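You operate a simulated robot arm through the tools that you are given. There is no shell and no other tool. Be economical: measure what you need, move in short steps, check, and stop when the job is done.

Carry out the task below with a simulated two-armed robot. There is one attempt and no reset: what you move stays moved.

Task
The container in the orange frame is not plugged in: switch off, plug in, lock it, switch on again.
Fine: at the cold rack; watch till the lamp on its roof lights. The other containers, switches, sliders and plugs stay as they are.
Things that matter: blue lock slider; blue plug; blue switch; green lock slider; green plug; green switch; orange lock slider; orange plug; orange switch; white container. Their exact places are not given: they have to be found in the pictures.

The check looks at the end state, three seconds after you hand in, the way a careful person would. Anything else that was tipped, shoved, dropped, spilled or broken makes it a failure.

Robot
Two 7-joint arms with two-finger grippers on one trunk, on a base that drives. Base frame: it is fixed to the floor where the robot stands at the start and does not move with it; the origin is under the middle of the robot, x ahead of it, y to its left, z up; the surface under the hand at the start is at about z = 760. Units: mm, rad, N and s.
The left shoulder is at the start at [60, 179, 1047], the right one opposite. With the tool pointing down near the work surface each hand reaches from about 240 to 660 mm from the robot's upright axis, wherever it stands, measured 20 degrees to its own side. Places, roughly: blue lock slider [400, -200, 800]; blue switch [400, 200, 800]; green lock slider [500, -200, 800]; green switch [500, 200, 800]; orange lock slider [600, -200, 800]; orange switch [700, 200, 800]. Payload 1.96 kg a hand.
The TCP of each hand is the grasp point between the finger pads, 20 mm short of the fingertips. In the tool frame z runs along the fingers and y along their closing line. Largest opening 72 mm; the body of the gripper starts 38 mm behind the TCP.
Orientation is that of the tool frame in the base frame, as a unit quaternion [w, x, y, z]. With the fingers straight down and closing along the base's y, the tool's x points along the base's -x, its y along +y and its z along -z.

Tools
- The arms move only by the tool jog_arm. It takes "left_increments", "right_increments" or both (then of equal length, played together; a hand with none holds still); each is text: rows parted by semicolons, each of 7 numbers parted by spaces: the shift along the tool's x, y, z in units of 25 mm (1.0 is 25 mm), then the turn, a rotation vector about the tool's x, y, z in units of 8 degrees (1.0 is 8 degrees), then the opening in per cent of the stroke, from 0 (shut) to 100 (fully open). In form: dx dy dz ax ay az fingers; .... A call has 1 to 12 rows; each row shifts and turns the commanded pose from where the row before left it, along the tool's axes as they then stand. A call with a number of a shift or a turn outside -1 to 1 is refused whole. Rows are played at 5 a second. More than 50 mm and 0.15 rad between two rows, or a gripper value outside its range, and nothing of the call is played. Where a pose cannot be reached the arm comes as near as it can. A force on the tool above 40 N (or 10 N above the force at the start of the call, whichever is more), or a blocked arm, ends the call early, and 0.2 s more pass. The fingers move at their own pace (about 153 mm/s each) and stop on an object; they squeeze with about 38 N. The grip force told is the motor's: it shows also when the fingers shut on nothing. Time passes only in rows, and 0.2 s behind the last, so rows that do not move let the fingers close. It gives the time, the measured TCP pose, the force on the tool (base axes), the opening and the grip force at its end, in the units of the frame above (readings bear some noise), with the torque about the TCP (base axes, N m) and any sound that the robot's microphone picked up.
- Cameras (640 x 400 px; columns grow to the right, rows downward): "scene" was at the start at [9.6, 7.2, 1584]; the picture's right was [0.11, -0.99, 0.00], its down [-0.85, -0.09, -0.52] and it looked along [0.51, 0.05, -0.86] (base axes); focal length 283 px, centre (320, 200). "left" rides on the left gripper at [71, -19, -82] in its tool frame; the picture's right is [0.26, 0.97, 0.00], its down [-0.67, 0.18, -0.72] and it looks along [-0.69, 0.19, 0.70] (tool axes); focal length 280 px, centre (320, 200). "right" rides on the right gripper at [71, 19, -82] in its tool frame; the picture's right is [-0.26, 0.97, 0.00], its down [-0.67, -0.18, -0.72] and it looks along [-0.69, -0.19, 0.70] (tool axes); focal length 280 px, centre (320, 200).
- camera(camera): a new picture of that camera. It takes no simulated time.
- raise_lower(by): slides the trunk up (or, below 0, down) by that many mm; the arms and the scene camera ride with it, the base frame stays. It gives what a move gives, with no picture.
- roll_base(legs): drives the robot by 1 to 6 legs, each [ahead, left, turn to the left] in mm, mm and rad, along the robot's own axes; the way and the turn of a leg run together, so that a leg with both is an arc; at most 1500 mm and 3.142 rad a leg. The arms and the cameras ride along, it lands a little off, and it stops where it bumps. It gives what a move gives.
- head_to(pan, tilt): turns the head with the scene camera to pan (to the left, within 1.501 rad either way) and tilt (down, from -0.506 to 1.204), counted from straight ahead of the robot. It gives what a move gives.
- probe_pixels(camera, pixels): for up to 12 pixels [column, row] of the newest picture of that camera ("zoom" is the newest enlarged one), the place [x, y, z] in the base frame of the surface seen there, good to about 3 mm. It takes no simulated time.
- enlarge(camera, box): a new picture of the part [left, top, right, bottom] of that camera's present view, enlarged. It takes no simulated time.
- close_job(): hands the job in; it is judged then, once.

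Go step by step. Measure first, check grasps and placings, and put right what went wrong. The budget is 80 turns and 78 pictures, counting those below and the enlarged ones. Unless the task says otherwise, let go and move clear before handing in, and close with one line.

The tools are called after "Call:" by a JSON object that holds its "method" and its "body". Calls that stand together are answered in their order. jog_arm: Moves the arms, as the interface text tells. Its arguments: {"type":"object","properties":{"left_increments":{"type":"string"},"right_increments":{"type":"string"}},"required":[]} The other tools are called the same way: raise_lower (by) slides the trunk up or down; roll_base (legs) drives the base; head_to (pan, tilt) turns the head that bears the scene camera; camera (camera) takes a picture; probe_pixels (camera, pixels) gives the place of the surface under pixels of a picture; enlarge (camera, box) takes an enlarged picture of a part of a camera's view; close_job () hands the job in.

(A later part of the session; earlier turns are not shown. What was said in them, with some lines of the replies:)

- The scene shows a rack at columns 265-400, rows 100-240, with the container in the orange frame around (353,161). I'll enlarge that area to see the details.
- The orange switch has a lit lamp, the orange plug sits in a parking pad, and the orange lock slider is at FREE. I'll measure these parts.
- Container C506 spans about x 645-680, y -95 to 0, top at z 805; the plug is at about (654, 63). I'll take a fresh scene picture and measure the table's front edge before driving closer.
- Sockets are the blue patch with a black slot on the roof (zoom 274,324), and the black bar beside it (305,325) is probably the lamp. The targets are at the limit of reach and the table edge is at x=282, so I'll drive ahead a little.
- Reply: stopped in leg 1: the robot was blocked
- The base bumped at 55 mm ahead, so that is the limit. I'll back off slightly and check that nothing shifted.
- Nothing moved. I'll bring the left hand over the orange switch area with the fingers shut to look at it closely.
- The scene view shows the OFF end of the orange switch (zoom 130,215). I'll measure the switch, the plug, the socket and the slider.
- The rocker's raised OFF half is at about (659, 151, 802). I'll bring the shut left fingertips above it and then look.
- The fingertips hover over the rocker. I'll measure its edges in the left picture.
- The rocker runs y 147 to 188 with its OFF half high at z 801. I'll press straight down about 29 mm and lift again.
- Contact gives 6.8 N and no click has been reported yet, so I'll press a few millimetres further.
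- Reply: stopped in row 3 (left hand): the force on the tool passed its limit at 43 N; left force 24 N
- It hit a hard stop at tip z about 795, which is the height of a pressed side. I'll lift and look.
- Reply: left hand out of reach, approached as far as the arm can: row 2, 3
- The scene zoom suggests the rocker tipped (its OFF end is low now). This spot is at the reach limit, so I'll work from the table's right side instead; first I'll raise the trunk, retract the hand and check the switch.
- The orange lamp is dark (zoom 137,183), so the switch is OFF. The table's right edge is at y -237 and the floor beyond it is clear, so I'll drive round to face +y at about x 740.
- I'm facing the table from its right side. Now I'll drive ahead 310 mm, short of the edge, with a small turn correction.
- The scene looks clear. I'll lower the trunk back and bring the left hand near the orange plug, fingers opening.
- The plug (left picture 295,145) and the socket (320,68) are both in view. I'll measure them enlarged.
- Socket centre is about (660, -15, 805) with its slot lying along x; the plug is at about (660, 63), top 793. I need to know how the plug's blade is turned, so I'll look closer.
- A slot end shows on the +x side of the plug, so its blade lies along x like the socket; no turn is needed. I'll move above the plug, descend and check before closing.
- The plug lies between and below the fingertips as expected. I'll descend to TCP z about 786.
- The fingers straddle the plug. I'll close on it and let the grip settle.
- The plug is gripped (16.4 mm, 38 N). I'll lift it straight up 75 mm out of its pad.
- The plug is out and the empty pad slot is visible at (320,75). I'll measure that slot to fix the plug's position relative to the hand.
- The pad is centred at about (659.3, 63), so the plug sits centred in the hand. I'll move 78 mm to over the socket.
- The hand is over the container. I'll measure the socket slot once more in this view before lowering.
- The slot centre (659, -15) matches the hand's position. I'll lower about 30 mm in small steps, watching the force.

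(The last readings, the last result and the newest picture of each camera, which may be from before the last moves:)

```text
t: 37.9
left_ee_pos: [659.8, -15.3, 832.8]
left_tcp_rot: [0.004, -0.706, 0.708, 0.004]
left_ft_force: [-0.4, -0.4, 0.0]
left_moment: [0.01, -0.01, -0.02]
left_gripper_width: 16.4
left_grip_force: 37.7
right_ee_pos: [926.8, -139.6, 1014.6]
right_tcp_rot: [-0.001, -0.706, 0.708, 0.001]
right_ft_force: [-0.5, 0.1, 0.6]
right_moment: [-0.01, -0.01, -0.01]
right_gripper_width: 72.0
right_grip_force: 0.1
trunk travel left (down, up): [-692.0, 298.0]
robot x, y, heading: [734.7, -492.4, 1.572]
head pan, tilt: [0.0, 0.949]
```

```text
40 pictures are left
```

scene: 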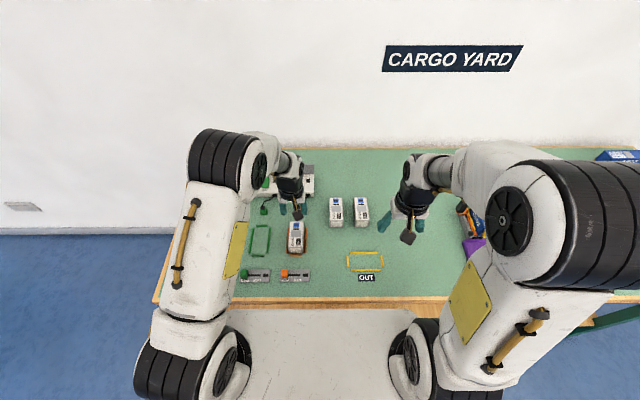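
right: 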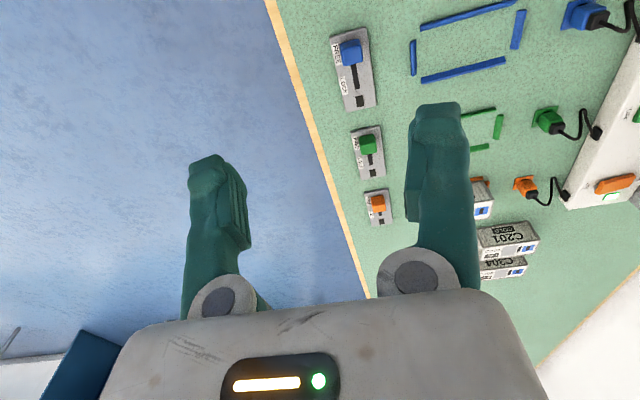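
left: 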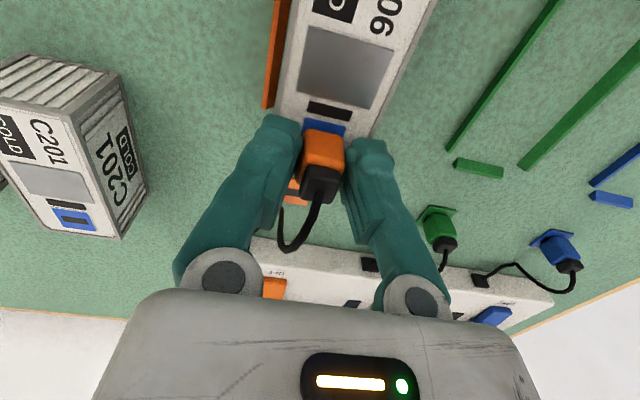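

There's no contact force yet at z 832.8; I'll continue down in small steps.

Call:
{"method": "jog_arm", "body": {"left_increments": "0 0 0.08 0 0 0 0;0 0 0.08 0 0 0 0;0 0 0.08 0 0 0 0;0 0 0.08 0 0 0 0;0 0 0.08 0 0 0 0;0 0 0 0 0 0 0"}}

Call:
{"method": "enlarge", "body": {"camera": "left", "box": [270, 80, 370, 210]}}

```text
t: 39.3
left_ee_pos: [660.1, -14.0, 823.4]
left_tcp_rot: [0.006, -0.706, 0.708, 0.005]
left_ft_force: [-2.5, 5.7, 35.7]
left_moment: [0.04, 0.04, 0.0]
left_gripper_width: 16.4
left_grip_force: 38.0
right_ee_pos: [926.4, -140.7, 1015.8]
right_tcp_rot: [0.001, -0.706, 0.709, 0.001]
right_ft_force: [-0.2, -0.2, -0.5]
right_moment: [-0.01, 0.0, 0.0]
right_gripper_width: 72.1
right_grip_force: 0.0
trunk travel left (down, up): [-692.0, 298.0]
robot x, y, heading: [735.0, -491.4, 1.57]
head pan, tilt: [0.0, 0.949]
```

```text
3.08 times, centred on (320, 145) of left
```

zoom: 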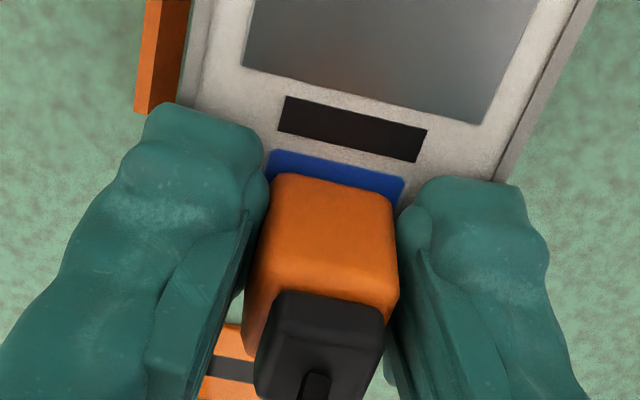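

A 36 N push at z 823 with the plug having slid up a few mm in the fingers suggests its shoulder met the roof with the blade in the slot. I'll ease off and open the fingers slightly to check that it stands.

Call:
{"method": "jog_arm", "body": {"left_increments": "0 0 -0.1 0 0 0 0;0 0 0 0 0 0 30;0 0 0 0 0 0 30;0 0 0 0 0 0 30"}}

Call:
{"method": "camera", "body": {"camera": "left"}}

Call:
{"method": "enlarge", "body": {"camera": "left", "box": [270, 80, 370, 210]}}

```text
t: 40.3
left_ee_pos: [658.7, -14.4, 823.0]
left_tcp_rot: [0.002, -0.705, 0.709, 0.003]
left_ft_force: [1.9, 1.0, 10.2]
left_moment: [0.0, 0.0, 0.0]
left_gripper_width: 18.1
left_grip_force: 0.1
right_ee_pos: [925.9, -139.2, 1014.5]
right_tcp_rot: [-0.001, -0.706, 0.708, 0.0]
right_ft_force: [-0.4, -0.6, 0.7]
right_moment: [-0.01, 0.01, -0.01]
right_gripper_width: 72.3
right_grip_force: 0.1
trunk travel left (down, up): [-692.0, 298.0]
robot x, y, heading: [731.4, -490.0, 1.568]
head pan, tilt: [0.0, 0.949]
```

```text
38 pictures are left
```

left: 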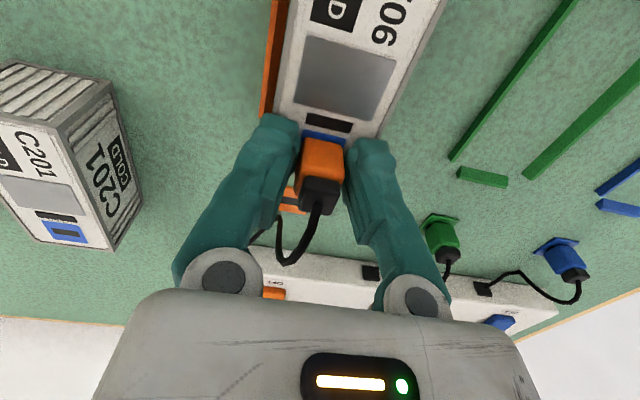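

```text
3.08 times, centred on (320, 145) of left
```

zoom: 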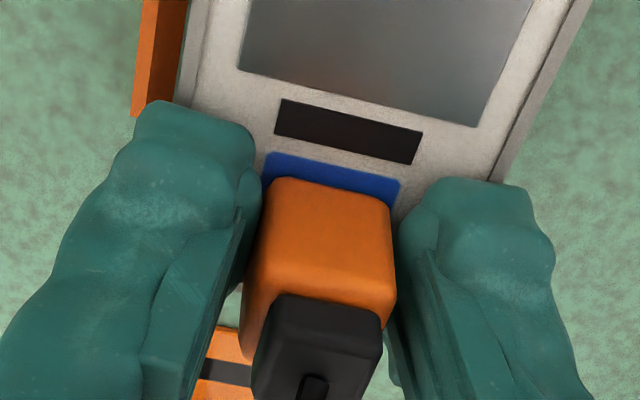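

The plug stands on its own and the fingertips were touching the roof. I'll open a bit more, rise 60 mm and back, then measure the plug's height.

Call:
{"method": "jog_arm", "body": {"left_increments": "0 0 -0.2 0 0 0 50;0 0 -0.4 0 0 0 50;0 0 -0.8 0 0 0 50;0.5 0 -0.8 0 0 0 50;1 0 -0.4 0 0 0 50;0 0 0 0 0 0 50"}}

Call:
{"method": "camera", "body": {"camera": "left"}}

Call:
{"method": "enlarge", "body": {"camera": "scene", "box": [260, 190, 340, 270]}}

```text
t: 41.7
left_ee_pos: [659.5, -52.7, 890.3]
left_tcp_rot: [0.003, -0.706, 0.708, 0.003]
left_ft_force: [0.1, -0.2, 0.5]
left_moment: [-0.01, 0.0, 0.0]
left_gripper_width: 36.3
left_grip_force: 0.0
right_ee_pos: [927.1, -137.7, 1013.5]
right_tcp_rot: [-0.001, -0.706, 0.709, -0.001]
right_ft_force: [-0.7, 0.5, 0.6]
right_moment: [0.0, 0.05, 0.01]
right_gripper_width: 72.1
right_grip_force: 0.1
trunk travel left (down, up): [-692.0, 298.0]
robot x, y, heading: [737.5, -488.1, 1.573]
head pan, tilt: [0.0, 0.949]
```

```text
36 pictures are left
```

left: 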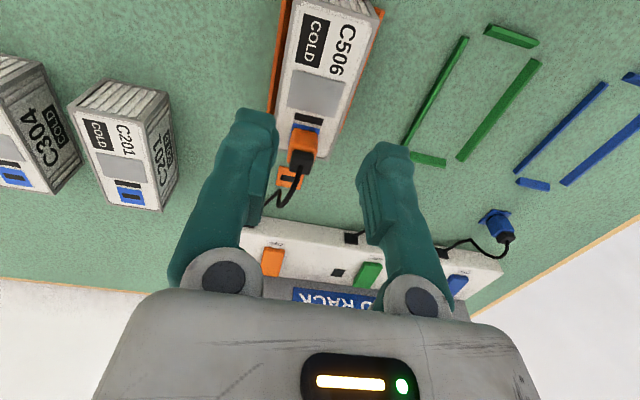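

```text
5.00 times, centred on (300, 230) of scene
```

zoom: 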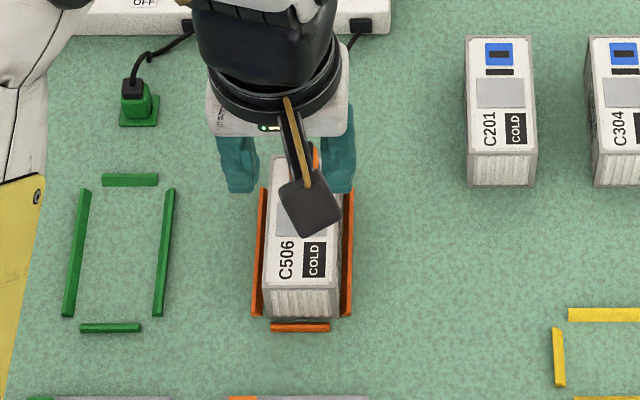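

Call:
{"method": "enlarge", "body": {"camera": "left", "box": [270, 100, 330, 190]}}

Call:
{"method": "probe_pixels", "body": {"camera": "left", "pixels": [[301, 160], [294, 152], [310, 154], [304, 133], [303, 145], [306, 122], [292, 178]]}}

```text
4.44 times, centred on (300, 145) of left
```

zoom: 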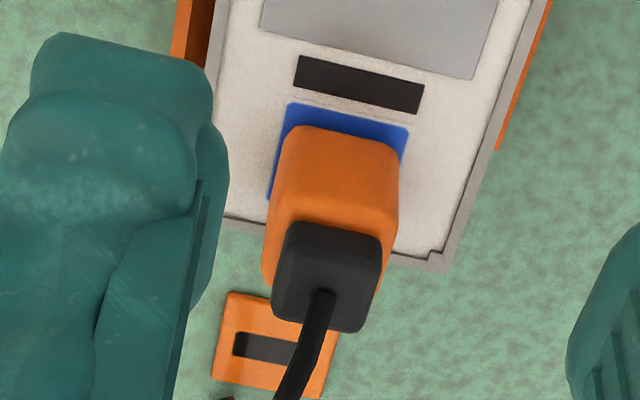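

```text
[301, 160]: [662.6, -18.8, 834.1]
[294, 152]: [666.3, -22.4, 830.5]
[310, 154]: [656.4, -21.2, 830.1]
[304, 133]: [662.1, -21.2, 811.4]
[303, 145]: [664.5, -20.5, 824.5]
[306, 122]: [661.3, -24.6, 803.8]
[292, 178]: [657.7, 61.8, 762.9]
```

The plug's top is at z 834 against the roof at 805, about its full body height, so it is seated flush. Next I'll back the hand towards the orange lock slider to look at it.

Call:
{"method": "jog_arm", "body": {"left_increments": "0.94 0.1 0 0 0 0 50;0.94 0.1 0 0 0 0 50;0.94 0.1 0 0 0 0 50;0.94 0.1 0 0 0 0 50;0.94 0.1 0 0 0 0 50;0.94 0.1 0 0 0 0 50;0.94 0.1 0 0 0 0 50;0.94 0.1 0 0 0 0 50"}}

Call:
{"method": "camera", "body": {"camera": "left"}}

Call:
{"method": "camera", "body": {"camera": "scene"}}

```text
t: 43.5
left_ee_pos: [643.9, -222.6, 883.1]
left_tcp_rot: [0.003, -0.706, 0.709, 0.004]
left_ft_force: [0.2, -0.7, 0.0]
left_moment: [-0.02, 0.03, 0.0]
left_gripper_width: 36.0
left_grip_force: 0.1
left hand out of reach, approached as far as the arm can: row 8
right_ee_pos: [926.1, -138.1, 1013.6]
right_tcp_rot: [0.0, -0.706, 0.708, -0.001]
right_ft_force: [0.2, 0.4, 0.3]
right_moment: [0.03, 0.0, -0.02]
right_gripper_width: 71.7
right_grip_force: 0.1
trunk travel left (down, up): [-692.0, 298.0]
robot x, y, heading: [730.2, -490.9, 1.566]
head pan, tilt: [0.0, 0.949]
```

```text
33 pictures are left
```

left: 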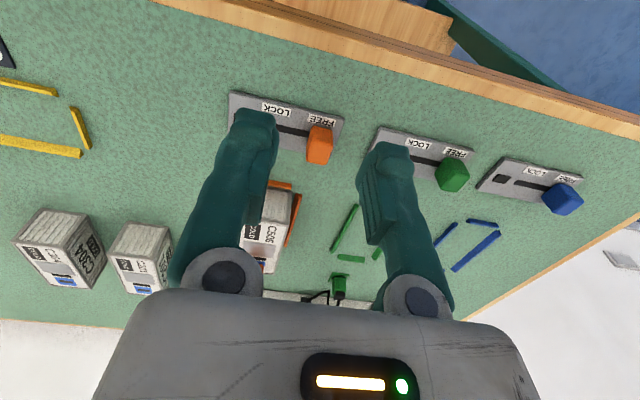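

```text
32 pictures are left
```

scene: 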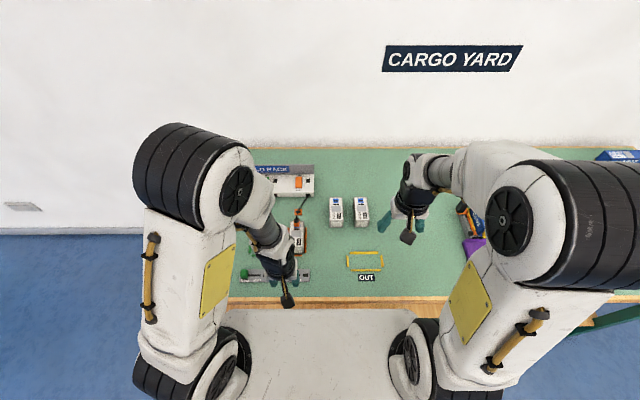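

The orange slider knob is at (320,145), at the FREE end. I'll measure it and the track, with the green one as an example of the track shape.

Call:
{"method": "enlarge", "body": {"camera": "left", "box": [220, 80, 360, 180]}}

Call:
{"method": "probe_pixels", "body": {"camera": "left", "pixels": [[321, 130], [319, 152], [309, 138], [332, 138], [300, 131], [284, 128], [230, 95], [342, 120], [501, 180], [518, 184], [545, 190], [562, 197]]}}

```text
4.00 times, centred on (290, 130) of left
```

zoom: 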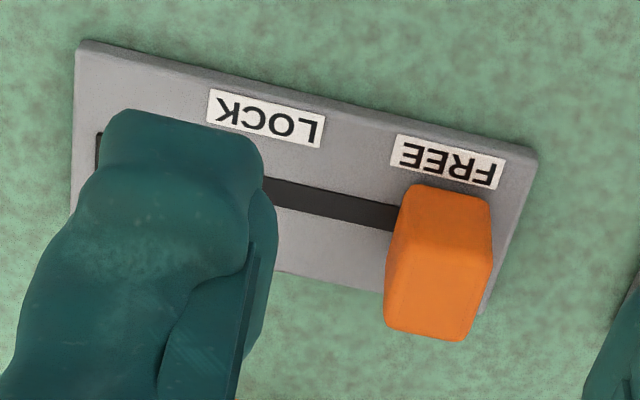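

```text
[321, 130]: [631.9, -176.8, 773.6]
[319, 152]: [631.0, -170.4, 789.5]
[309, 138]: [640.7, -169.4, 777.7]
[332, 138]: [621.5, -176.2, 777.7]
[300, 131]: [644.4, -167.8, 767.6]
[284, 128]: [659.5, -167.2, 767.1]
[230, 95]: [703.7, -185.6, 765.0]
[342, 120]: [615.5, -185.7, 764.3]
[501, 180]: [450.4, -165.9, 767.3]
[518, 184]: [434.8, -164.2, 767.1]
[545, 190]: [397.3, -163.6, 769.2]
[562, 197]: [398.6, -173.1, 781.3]
```

The knob spans x 622-640 about y -168, top z 790, with its track running to +x. I'll come over it and descend with fingers astride it.

Call:
{"method": "jog_arm", "body": {"left_increments": "-0.73 0.173 0.8 0 0 0 55;-0.73 0.173 0.8 0 0 0 55;-0.73 0.173 0.8 0 0 0 55;0 0 0 0 0 0 55"}}

Call:
{"method": "camera", "body": {"camera": "left"}}

Call:
{"method": "probe_pixels", "body": {"camera": "left", "pixels": [[320, 108], [320, 120], [310, 115], [330, 120]]}}

```text
t: 44.5
left_ee_pos: [631.3, -165.6, 824.4]
left_tcp_rot: [0.003, -0.706, 0.709, 0.004]
left_ft_force: [0.3, -0.4, 0.0]
left_moment: [0.0, 0.03, -0.01]
left_gripper_width: 39.6
left_grip_force: 0.0
right_ee_pos: [926.3, -139.6, 1013.6]
right_tcp_rot: [-0.001, -0.706, 0.708, 0.0]
right_ft_force: [0.1, 0.4, -0.4]
right_moment: [-0.01, 0.0, 0.02]
right_gripper_width: 72.1
right_grip_force: 0.0
trunk travel left (down, up): [-692.0, 298.0]
robot x, y, heading: [732.5, -491.4, 1.567]
head pan, tilt: [0.0, 0.949]
```

```text
30 pictures are left
```

left: 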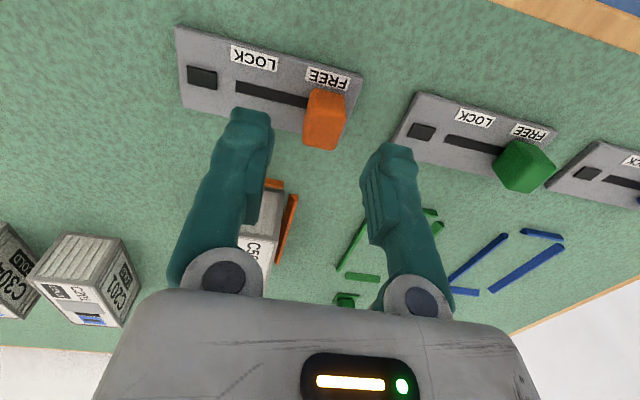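

```text
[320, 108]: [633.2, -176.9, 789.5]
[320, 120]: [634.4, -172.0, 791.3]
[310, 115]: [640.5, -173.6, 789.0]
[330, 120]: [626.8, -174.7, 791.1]
```

Everything is clear beside the knob. I'll descend 32 mm and close on it.

Call:
{"method": "jog_arm", "body": {"left_increments": "0.1 -0.04 0.45 0 0 0 55;0 0 0.45 0 0 0 55;0 0 0.38 0 0 0 55;0 0 0 0 0 0 15;0 0 0 0 0 0 10;0 0 0 0 0 0 10"}}

Call:
{"method": "camera", "body": {"camera": "left"}}

```text
t: 45.9
left_ee_pos: [632.8, -168.5, 791.9]
left_tcp_rot: [0.002, -0.705, 0.709, 0.003]
left_ft_force: [-0.2, -0.5, -3.3]
left_moment: [0.08, -0.01, 0.03]
left_gripper_width: 16.6
left_grip_force: 39.7
right_ee_pos: [926.5, -138.5, 1013.9]
right_tcp_rot: [0.0, -0.706, 0.708, 0.0]
right_ft_force: [-0.7, 0.9, 0.9]
right_moment: [0.02, 0.0, 0.03]
right_gripper_width: 71.9
right_grip_force: 0.0
trunk travel left (down, up): [-692.0, 298.0]
robot x, y, heading: [734.3, -489.6, 1.564]
head pan, tilt: [0.0, 0.949]
```

```text
29 pictures are left
```

left: 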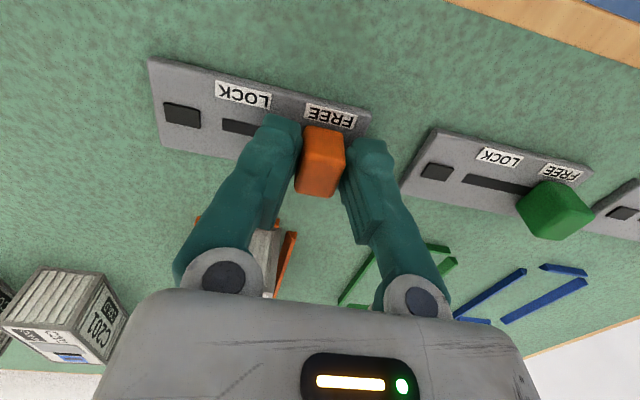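

The knob is gripped (16.6 mm). I'll drag it along +x toward LOCK in 7 mm steps.

Call:
{"method": "jog_arm", "body": {"left_increments": "0 -0.2 0 0 0 0 10;0 -0.3 0 0 0 0 10;0 -0.3 0 0 0 0 10;0 -0.3 0 0 0 0 10;0 0 0 0 0 0 10"}}

Call:
{"method": "camera", "body": {"camera": "left"}}

```text
t: 47.1
left_ee_pos: [660.6, -166.5, 792.2]
left_tcp_rot: [0.004, -0.706, 0.708, 0.004]
left_ft_force: [0.3, 1.7, 2.4]
left_moment: [-0.15, 0.01, 0.06]
left_gripper_width: 16.5
left_grip_force: 40.1
right_ee_pos: [925.9, -138.8, 1014.9]
right_tcp_rot: [0.001, -0.706, 0.708, 0.0]
right_ft_force: [0.0, -0.7, 0.8]
right_moment: [-0.01, 0.02, 0.01]
right_gripper_width: 72.0
right_grip_force: 0.1
trunk travel left (down, up): [-692.0, 298.0]
robot x, y, heading: [734.6, -491.0, 1.567]
head pan, tilt: [0.0, 0.949]
```

```text
28 pictures are left
```

left: 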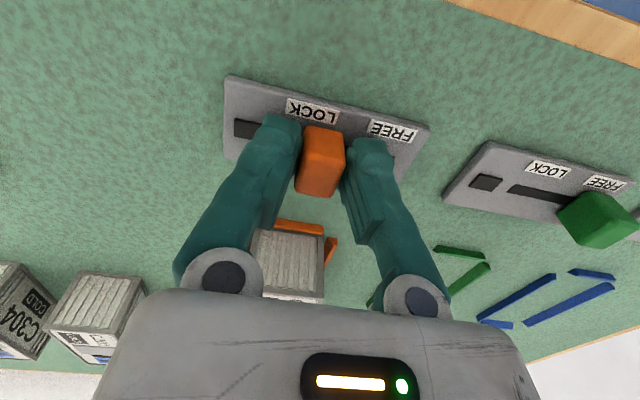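

The knob is at LOCK's label but no end stop felt; I'll go on in small steps until it resists.

Call:
{"method": "jog_arm", "body": {"left_increments": "0 -0.12 0 0 0 0 10;0 -0.12 0 0 0 0 10;0 -0.12 0 0 0 0 10;0 -0.12 0 0 0 0 10;0 -0.12 0 0 0 0 10;0 0 0 0 0 0 10"}}

```text
t: 48.5
left_ee_pos: [673.5, -169.7, 793.5]
left_tcp_rot: [-0.003, 0.707, -0.707, -0.002]
left_ft_force: [-23.0, 5.2, 12.7]
left_moment: [0.32, 0.38, 0.09]
left_gripper_width: 16.5
left_grip_force: 39.9
right_ee_pos: [922.7, -138.4, 1015.8]
right_tcp_rot: [0.0, -0.706, 0.708, -0.001]
right_ft_force: [1.0, 0.4, 0.2]
right_moment: [0.03, -0.01, -0.01]
right_gripper_width: 71.8
right_grip_force: 0.1
trunk travel left (down, up): [-692.0, 298.0]
robot x, y, heading: [732.7, -491.5, 1.563]
head pan, tilt: [0.0, 0.949]
```

The end stop is felt (23 N at x 673). I'll release, rise clear and look.

Call:
{"method": "jog_arm", "body": {"left_increments": "0 0.05 0 0 0 0 10;0 0 0 0 0 0 55;0 0 0 0 0 0 55;0 0 -0.6 0 0 0 55;0 0 -1 0 0 0 55;0 0 -1 0 0 0 55;0 0 -0.8 0 0 0 55"}}

Call:
{"method": "camera", "body": {"camera": "left"}}

```text
t: 50.1
left_ee_pos: [672.4, -169.5, 878.8]
left_tcp_rot: [0.004, -0.706, 0.708, 0.004]
left_ft_force: [-0.4, 0.5, -0.4]
left_moment: [0.03, 0.01, 0.01]
left_gripper_width: 40.0
left_grip_force: 0.0
right_ee_pos: [925.7, -138.5, 1014.1]
right_tcp_rot: [0.0, -0.706, 0.708, 0.0]
right_ft_force: [-0.4, -0.7, 0.0]
right_moment: [0.01, 0.0, -0.01]
right_gripper_width: 72.1
right_grip_force: 0.1
trunk travel left (down, up): [-692.0, 298.0]
robot x, y, heading: [735.0, -490.4, 1.571]
head pan, tilt: [0.0, 0.949]
```

```text
27 pictures are left
```

left: 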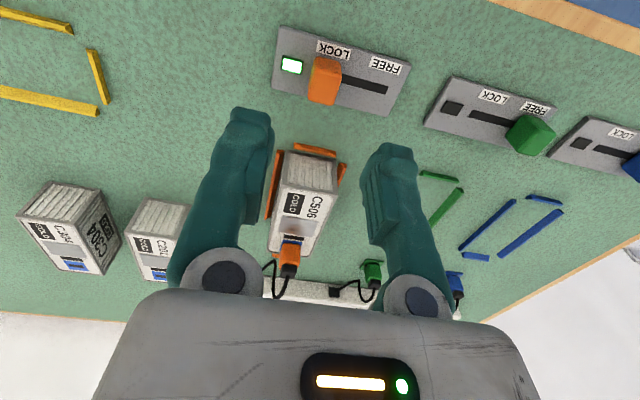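

The lock lamp is lit (291,65), so the slider is locked. For the ON end of the switch I'll go back to the front position that worked: raise the trunk and drive round the way I came.

Call:
{"method": "raise_lower", "body": {"by": 120}}

Call:
{"method": "roll_base", "body": {"legs": [[-310, 0, 0], [0, 0, -1.571], [-885, 0, 0], [0, 800, 0]]}}

```text
t: 51.6
left_ee_pos: [673.3, -169.0, 997.3]
left_tcp_rot: [0.004, -0.706, 0.708, 0.004]
left_ft_force: [-0.7, -0.2, 0.6]
left_moment: [0.0, -0.01, 0.01]
left_gripper_width: 39.6
left_grip_force: 0.0
right_ee_pos: [926.0, -138.6, 1134.0]
right_tcp_rot: [0.0, -0.706, 0.708, 0.0]
right_ft_force: [-0.3, 0.2, -0.8]
right_moment: [0.01, 0.03, -0.03]
right_gripper_width: 71.9
right_grip_force: 0.1
trunk travel left (down, up): [-812.0, 178.0]
robot x, y, heading: [736.9, -493.4, 1.565]
head pan, tilt: [0.0, 0.949]
```

```text
t: 65.7
left_ee_pos: [174.2, 69.5, 997.7]
left_tcp_rot: [0.005, -0.002, 1.0, 0.001]
left_ft_force: [-0.2, 0.5, -0.2]
left_moment: [0.02, -0.04, 0.01]
left_gripper_width: 39.7
left_grip_force: 0.0
right_ee_pos: [208.2, -184.8, 1134.3]
right_tcp_rot: [0.0, -0.003, 1.0, 0.0]
right_ft_force: [-0.2, -0.9, 0.4]
right_moment: [0.02, 0.0, -0.01]
right_gripper_width: 72.1
right_grip_force: 0.0
trunk travel left (down, up): [-812.0, 178.0]
robot x, y, heading: [-145.7, 8.7, 0.009]
head pan, tilt: [0.0, 0.949]
```

The robot is back in front at x -146. I'll drive ahead to x about 47, shut the left fingers and set the hand over to the switch's side while still high.

Call:
{"method": "roll_base", "body": {"legs": [[0, 0, -0.009], [193, -8, 0]]}}

Call:
{"method": "jog_arm", "body": {"left_increments": "-0.96 0.57 0 0 0 0 0;-0.96 0.57 0 0 0 0 0;-0.96 0.57 0 0 0 0 0;-0.96 0.57 0 0 0 0 0;-0.96 0.57 0 0 0 0 0;-0.96 0.57 0 0 0 0 0;-0.96 0.57 0 0 0 0 0;-0.96 0.57 0 0 0 0 0"}}

Call:
{"method": "raise_lower", "body": {"by": -120}}

Call:
{"method": "camera", "body": {"camera": "scene"}}

Call:
{"method": "camera", "body": {"camera": "left"}}

```text
t: 67.6
left_ee_pos: [369.2, 55.8, 999.1]
left_tcp_rot: [0.006, 0.004, 1.0, 0.0]
left_ft_force: [-0.1, 0.1, 0.5]
left_moment: [0.01, -0.02, 0.02]
left_gripper_width: 39.5
left_grip_force: 0.0
right_ee_pos: [399.0, -196.8, 1134.4]
right_tcp_rot: [0.0, 0.003, 1.0, 0.0]
right_ft_force: [0.1, -0.1, -0.7]
right_moment: [-0.01, -0.02, 0.02]
right_gripper_width: 71.7
right_grip_force: 0.1
trunk travel left (down, up): [-812.0, 178.0]
robot x, y, heading: [47.9, -0.5, -0.009]
head pan, tilt: [0.0, 0.949]
```

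```text
t: 69.4
left_ee_pos: [564.5, 169.5, 1001.0]
left_tcp_rot: [0.005, 0.004, 1.0, 0.0]
left_ft_force: [-0.3, 0.1, 0.2]
left_moment: [-0.01, 0.03, 0.03]
left_gripper_width: 0.0
left_grip_force: 30.1
right_ee_pos: [399.5, -195.0, 1133.3]
right_tcp_rot: [-0.001, 0.004, 1.0, 0.001]
right_ft_force: [-0.1, -0.9, 0.0]
right_moment: [0.05, 0.0, 0.03]
right_gripper_width: 71.8
right_grip_force: 0.0
trunk travel left (down, up): [-812.0, 178.0]
robot x, y, heading: [49.7, -3.8, -0.003]
head pan, tilt: [0.0, 0.949]
```

```text
t: 70.9
left_ee_pos: [563.2, 169.5, 880.9]
left_tcp_rot: [0.006, 0.004, 1.0, -0.001]
left_ft_force: [0.2, -0.1, 0.0]
left_moment: [-0.02, -0.02, 0.07]
left_gripper_width: 0.2
left_grip_force: 29.7
right_ee_pos: [399.1, -197.3, 1014.8]
right_tcp_rot: [0.0, 0.004, 1.0, 0.0]
right_ft_force: [0.8, -0.6, -0.4]
right_moment: [-0.03, -0.03, -0.04]
right_gripper_width: 72.0
right_grip_force: 0.1
trunk travel left (down, up): [-692.0, 298.0]
robot x, y, heading: [48.4, -1.7, -0.01]
head pan, tilt: [0.0, 0.949]
```

```text
26 pictures are left
```

scene: 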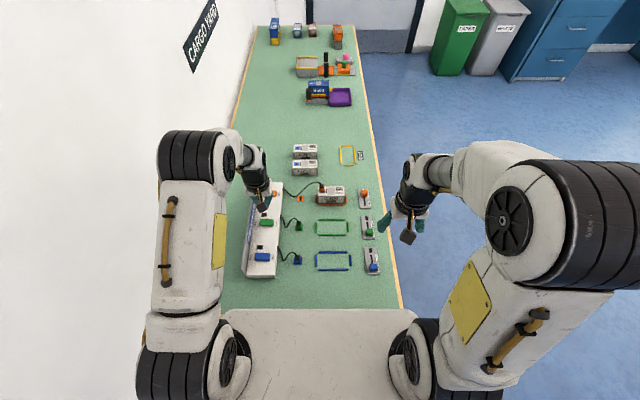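

```text
25 pictures are left
```

left: 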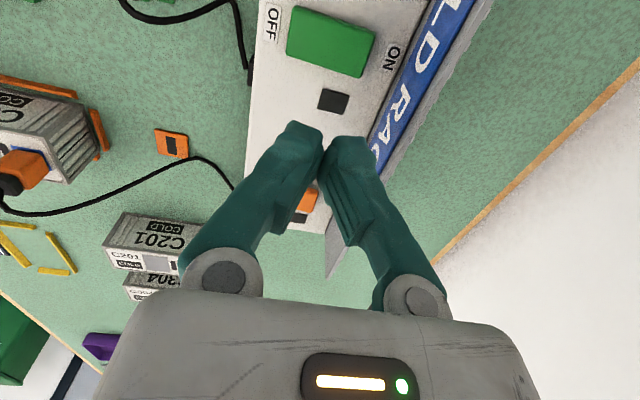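

All looks as left. I'll move the shut fingertips above the ON end of the orange rocker at about (657, 184).

Call:
{"method": "jog_arm", "body": {"left_increments": "-0.94 0.145 0.39 0 0 0 0;-0.94 0.145 0.39 0 0 0 0;-0.94 0.145 0.39 0 0 0 0;-0.94 0.145 0.39 0 0 0 0;0 0 0 0 0 0 0"}}

Call:
{"method": "camera", "body": {"camera": "left"}}

Call:
{"method": "probe_pixels", "body": {"camera": "left", "pixels": [[270, 120], [275, 135], [340, 115], [300, 110], [345, 135]]}}

```text
t: 72.1
left_ee_pos: [657.7, 181.5, 842.6]
left_tcp_rot: [0.005, 0.004, 1.0, 0.0]
left_ft_force: [-0.1, -0.7, 0.0]
left_moment: [0.04, 0.0, 0.04]
left_gripper_width: 0.1
left_grip_force: 29.3
right_ee_pos: [400.2, -196.9, 1014.5]
right_tcp_rot: [-0.001, 0.003, 1.0, 0.0]
right_ft_force: [-0.2, -1.2, 0.9]
right_moment: [-0.01, -0.02, 0.01]
right_gripper_width: 72.2
right_grip_force: 0.0
trunk travel left (down, up): [-692.0, 298.0]
robot x, y, heading: [50.2, -6.5, -0.008]
head pan, tilt: [0.0, 0.949]
```

```text
24 pictures are left
```

left: 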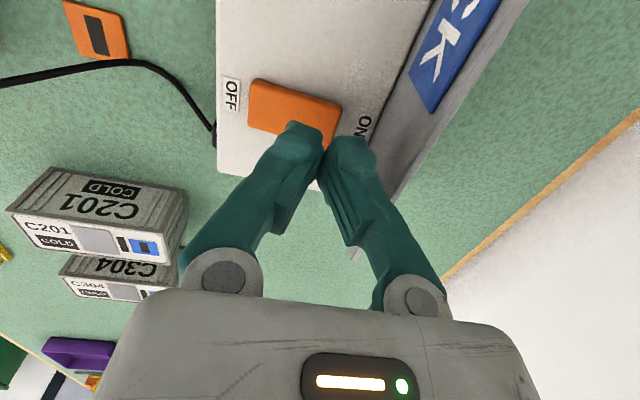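

```text
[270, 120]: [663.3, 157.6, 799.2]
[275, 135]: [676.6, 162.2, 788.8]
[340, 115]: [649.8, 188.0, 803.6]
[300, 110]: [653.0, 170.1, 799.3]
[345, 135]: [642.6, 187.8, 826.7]
```

The ON end is high (z 803.6 at y 188). I'll press straight down as before.

Call:
{"method": "jog_arm", "body": {"left_increments": "0 0.06 0.6 0 0 0 0;0 0 0.2 0 0 0 0;0 0 0.12 0 0 0 0;0 0 0.12 0 0 0 0;0 0 0.1 0 0 0 0;0 0 0.1 0 0 0 0;0 0 0.08 0 0 0 0"}}

```text
t: 73.8
left_ee_pos: [659.9, 183.8, 816.8]
left_tcp_rot: [0.012, 0.003, 1.0, 0.002]
left_ft_force: [-4.7, 0.9, 21.3]
left_moment: [-0.17, 0.19, 0.04]
left_gripper_width: 0.0
left_grip_force: 29.5
right_ee_pos: [397.0, -196.5, 1014.6]
right_tcp_rot: [0.0, 0.002, 1.0, 0.0]
right_ft_force: [0.6, 0.1, -0.3]
right_moment: [0.04, -0.04, 0.0]
right_gripper_width: 72.2
right_grip_force: 0.0
trunk travel left (down, up): [-692.0, 298.0]
robot x, y, heading: [48.5, -1.1, -0.008]
head pan, tilt: [0.0, 0.949]
stopped in row 7 (left hand): the force on the tool passed its limit at 42 N (the readings are from after the stop); the commanded pose is now the measured one
```

It hit the hard stop again, as with the OFF press. I'll lift off, back away and check the switch and roof lamps.

Call:
{"method": "jog_arm", "body": {"left_increments": "0 0 -0.8 0 0 0 0;0.3 0 -0.8 0 0 0 0;1 0 -0.8 0 0 0 0;1 0 -0.8 0 0 0 0;1 0 0 0 0 0 0;1 0 0 0 0 0 0;1 0 0 0 0 0 0;1 0 0 0 0 0 0;1 0 0 0 0 0 0"}}

Call:
{"method": "enlarge", "body": {"camera": "scene", "box": [230, 140, 390, 280]}}

Call:
{"method": "enlarge", "body": {"camera": "scene", "box": [250, 170, 380, 220]}}

```text
t: 75.8
left_ee_pos: [477.2, 185.3, 889.5]
left_tcp_rot: [0.01, 0.003, 1.0, 0.001]
left_ft_force: [-1.1, 0.3, 0.1]
left_moment: [0.02, -0.03, 0.02]
left_gripper_width: 0.0
left_grip_force: 29.3
right_ee_pos: [400.0, -195.4, 1015.2]
right_tcp_rot: [-0.001, 0.003, 1.0, 0.0]
right_ft_force: [-0.4, 0.2, 0.3]
right_moment: [-0.02, -0.01, -0.02]
right_gripper_width: 71.9
right_grip_force: 0.0
trunk travel left (down, up): [-692.0, 298.0]
robot x, y, heading: [50.5, -3.9, -0.01]
head pan, tilt: [0.0, 0.949]
```

```text
2.86 times, centred on (310, 210) of scene
```

zoom: 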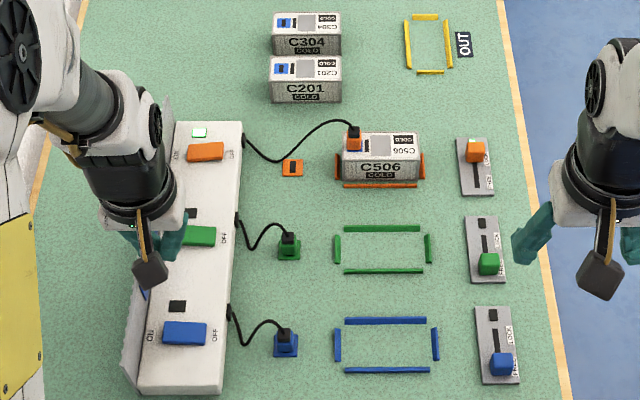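

```text
4.92 times, centred on (315, 195) of scene
```

zoom: 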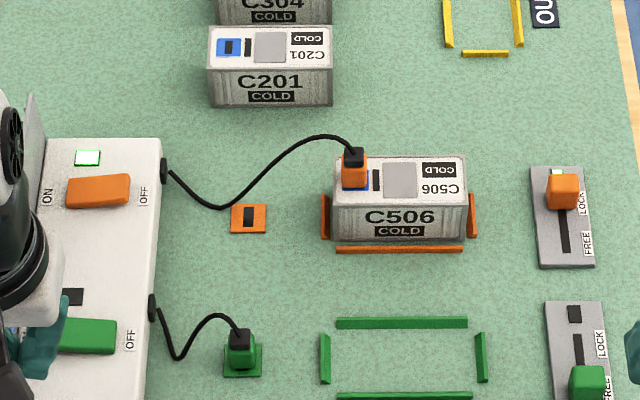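

The switch lamp and lock lamp are lit, but the roof bar (377,181) is still dark. It may need time, so I'll wait and look again.

Call:
{"method": "jog_arm", "body": {"left_increments": "0 0 0 0 0 0 0;0 0 0 0 0 0 0;0 0 0 0 0 0 0;0 0 0 0 0 0 0;0 0 0 0 0 0 0;0 0 0 0 0 0 0;0 0 0 0 0 0 0;0 0 0 0 0 0 0;0 0 0 0 0 0 0;0 0 0 0 0 0 0;0 0 0 0 0 0 0;0 0 0 0 0 0 0"}}

Call:
{"method": "jog_arm", "body": {"left_increments": "0 0 0 0 0 0 0;0 0 0 0 0 0 0;0 0 0 0 0 0 0;0 0 0 0 0 0 0;0 0 0 0 0 0 0;0 0 0 0 0 0 0;0 0 0 0 0 0 0;0 0 0 0 0 0 0;0 0 0 0 0 0 0;0 0 0 0 0 0 0;0 0 0 0 0 0 0;0 0 0 0 0 0 0"}}

Call:
{"method": "enlarge", "body": {"camera": "scene", "box": [300, 180, 380, 220]}}

```text
t: 78.4
left_ee_pos: [476.8, 185.3, 889.4]
left_tcp_rot: [0.01, 0.004, 1.0, -0.001]
left_ft_force: [0.2, 0.9, -0.7]
left_moment: [0.04, -0.04, -0.03]
left_gripper_width: 0.1
left_grip_force: 29.6
right_ee_pos: [399.3, -196.5, 1014.3]
right_tcp_rot: [-0.001, 0.003, 1.0, 0.0]
right_ft_force: [-0.1, -1.1, -0.6]
right_moment: [0.02, 0.0, -0.01]
right_gripper_width: 72.1
right_grip_force: 0.0
trunk travel left (down, up): [-692.0, 298.0]
robot x, y, heading: [49.7, -2.2, -0.008]
head pan, tilt: [0.0, 0.949]
```

```text
t: 81.0
left_ee_pos: [477.0, 185.1, 889.8]
left_tcp_rot: [0.009, 0.004, 1.0, 0.001]
left_ft_force: [-0.3, -0.1, -0.3]
left_moment: [0.02, -0.02, 0.02]
left_gripper_width: 0.1
left_grip_force: 29.7
right_ee_pos: [399.4, -195.5, 1014.1]
right_tcp_rot: [0.001, 0.003, 1.0, 0.0]
right_ft_force: [0.2, -0.1, 0.1]
right_moment: [0.01, 0.0, 0.02]
right_gripper_width: 72.0
right_grip_force: 0.1
trunk travel left (down, up): [-692.0, 298.0]
robot x, y, heading: [47.2, -2.7, -0.005]
head pan, tilt: [0.0, 0.949]
```

```text
8.00 times, centred on (340, 200) of scene
```

zoom: 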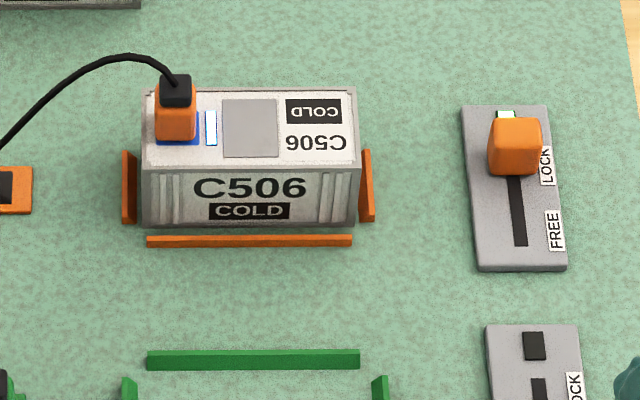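

The roof lamp (zoom 211,128) is now lit, the slider is at LOCK and the switch lamp is on; the hands are clear and the green and blue sets are untouched. I'm handing in.

Call:
{"method": "close_job", "body": {}}

```text
The job is handed in.
```

Container C506 in the orange frame is plugged in, locked and switched back on. Its roof lamp lit a few seconds after I pressed the switch, and the other containers and the green and blue sets were left as they were.
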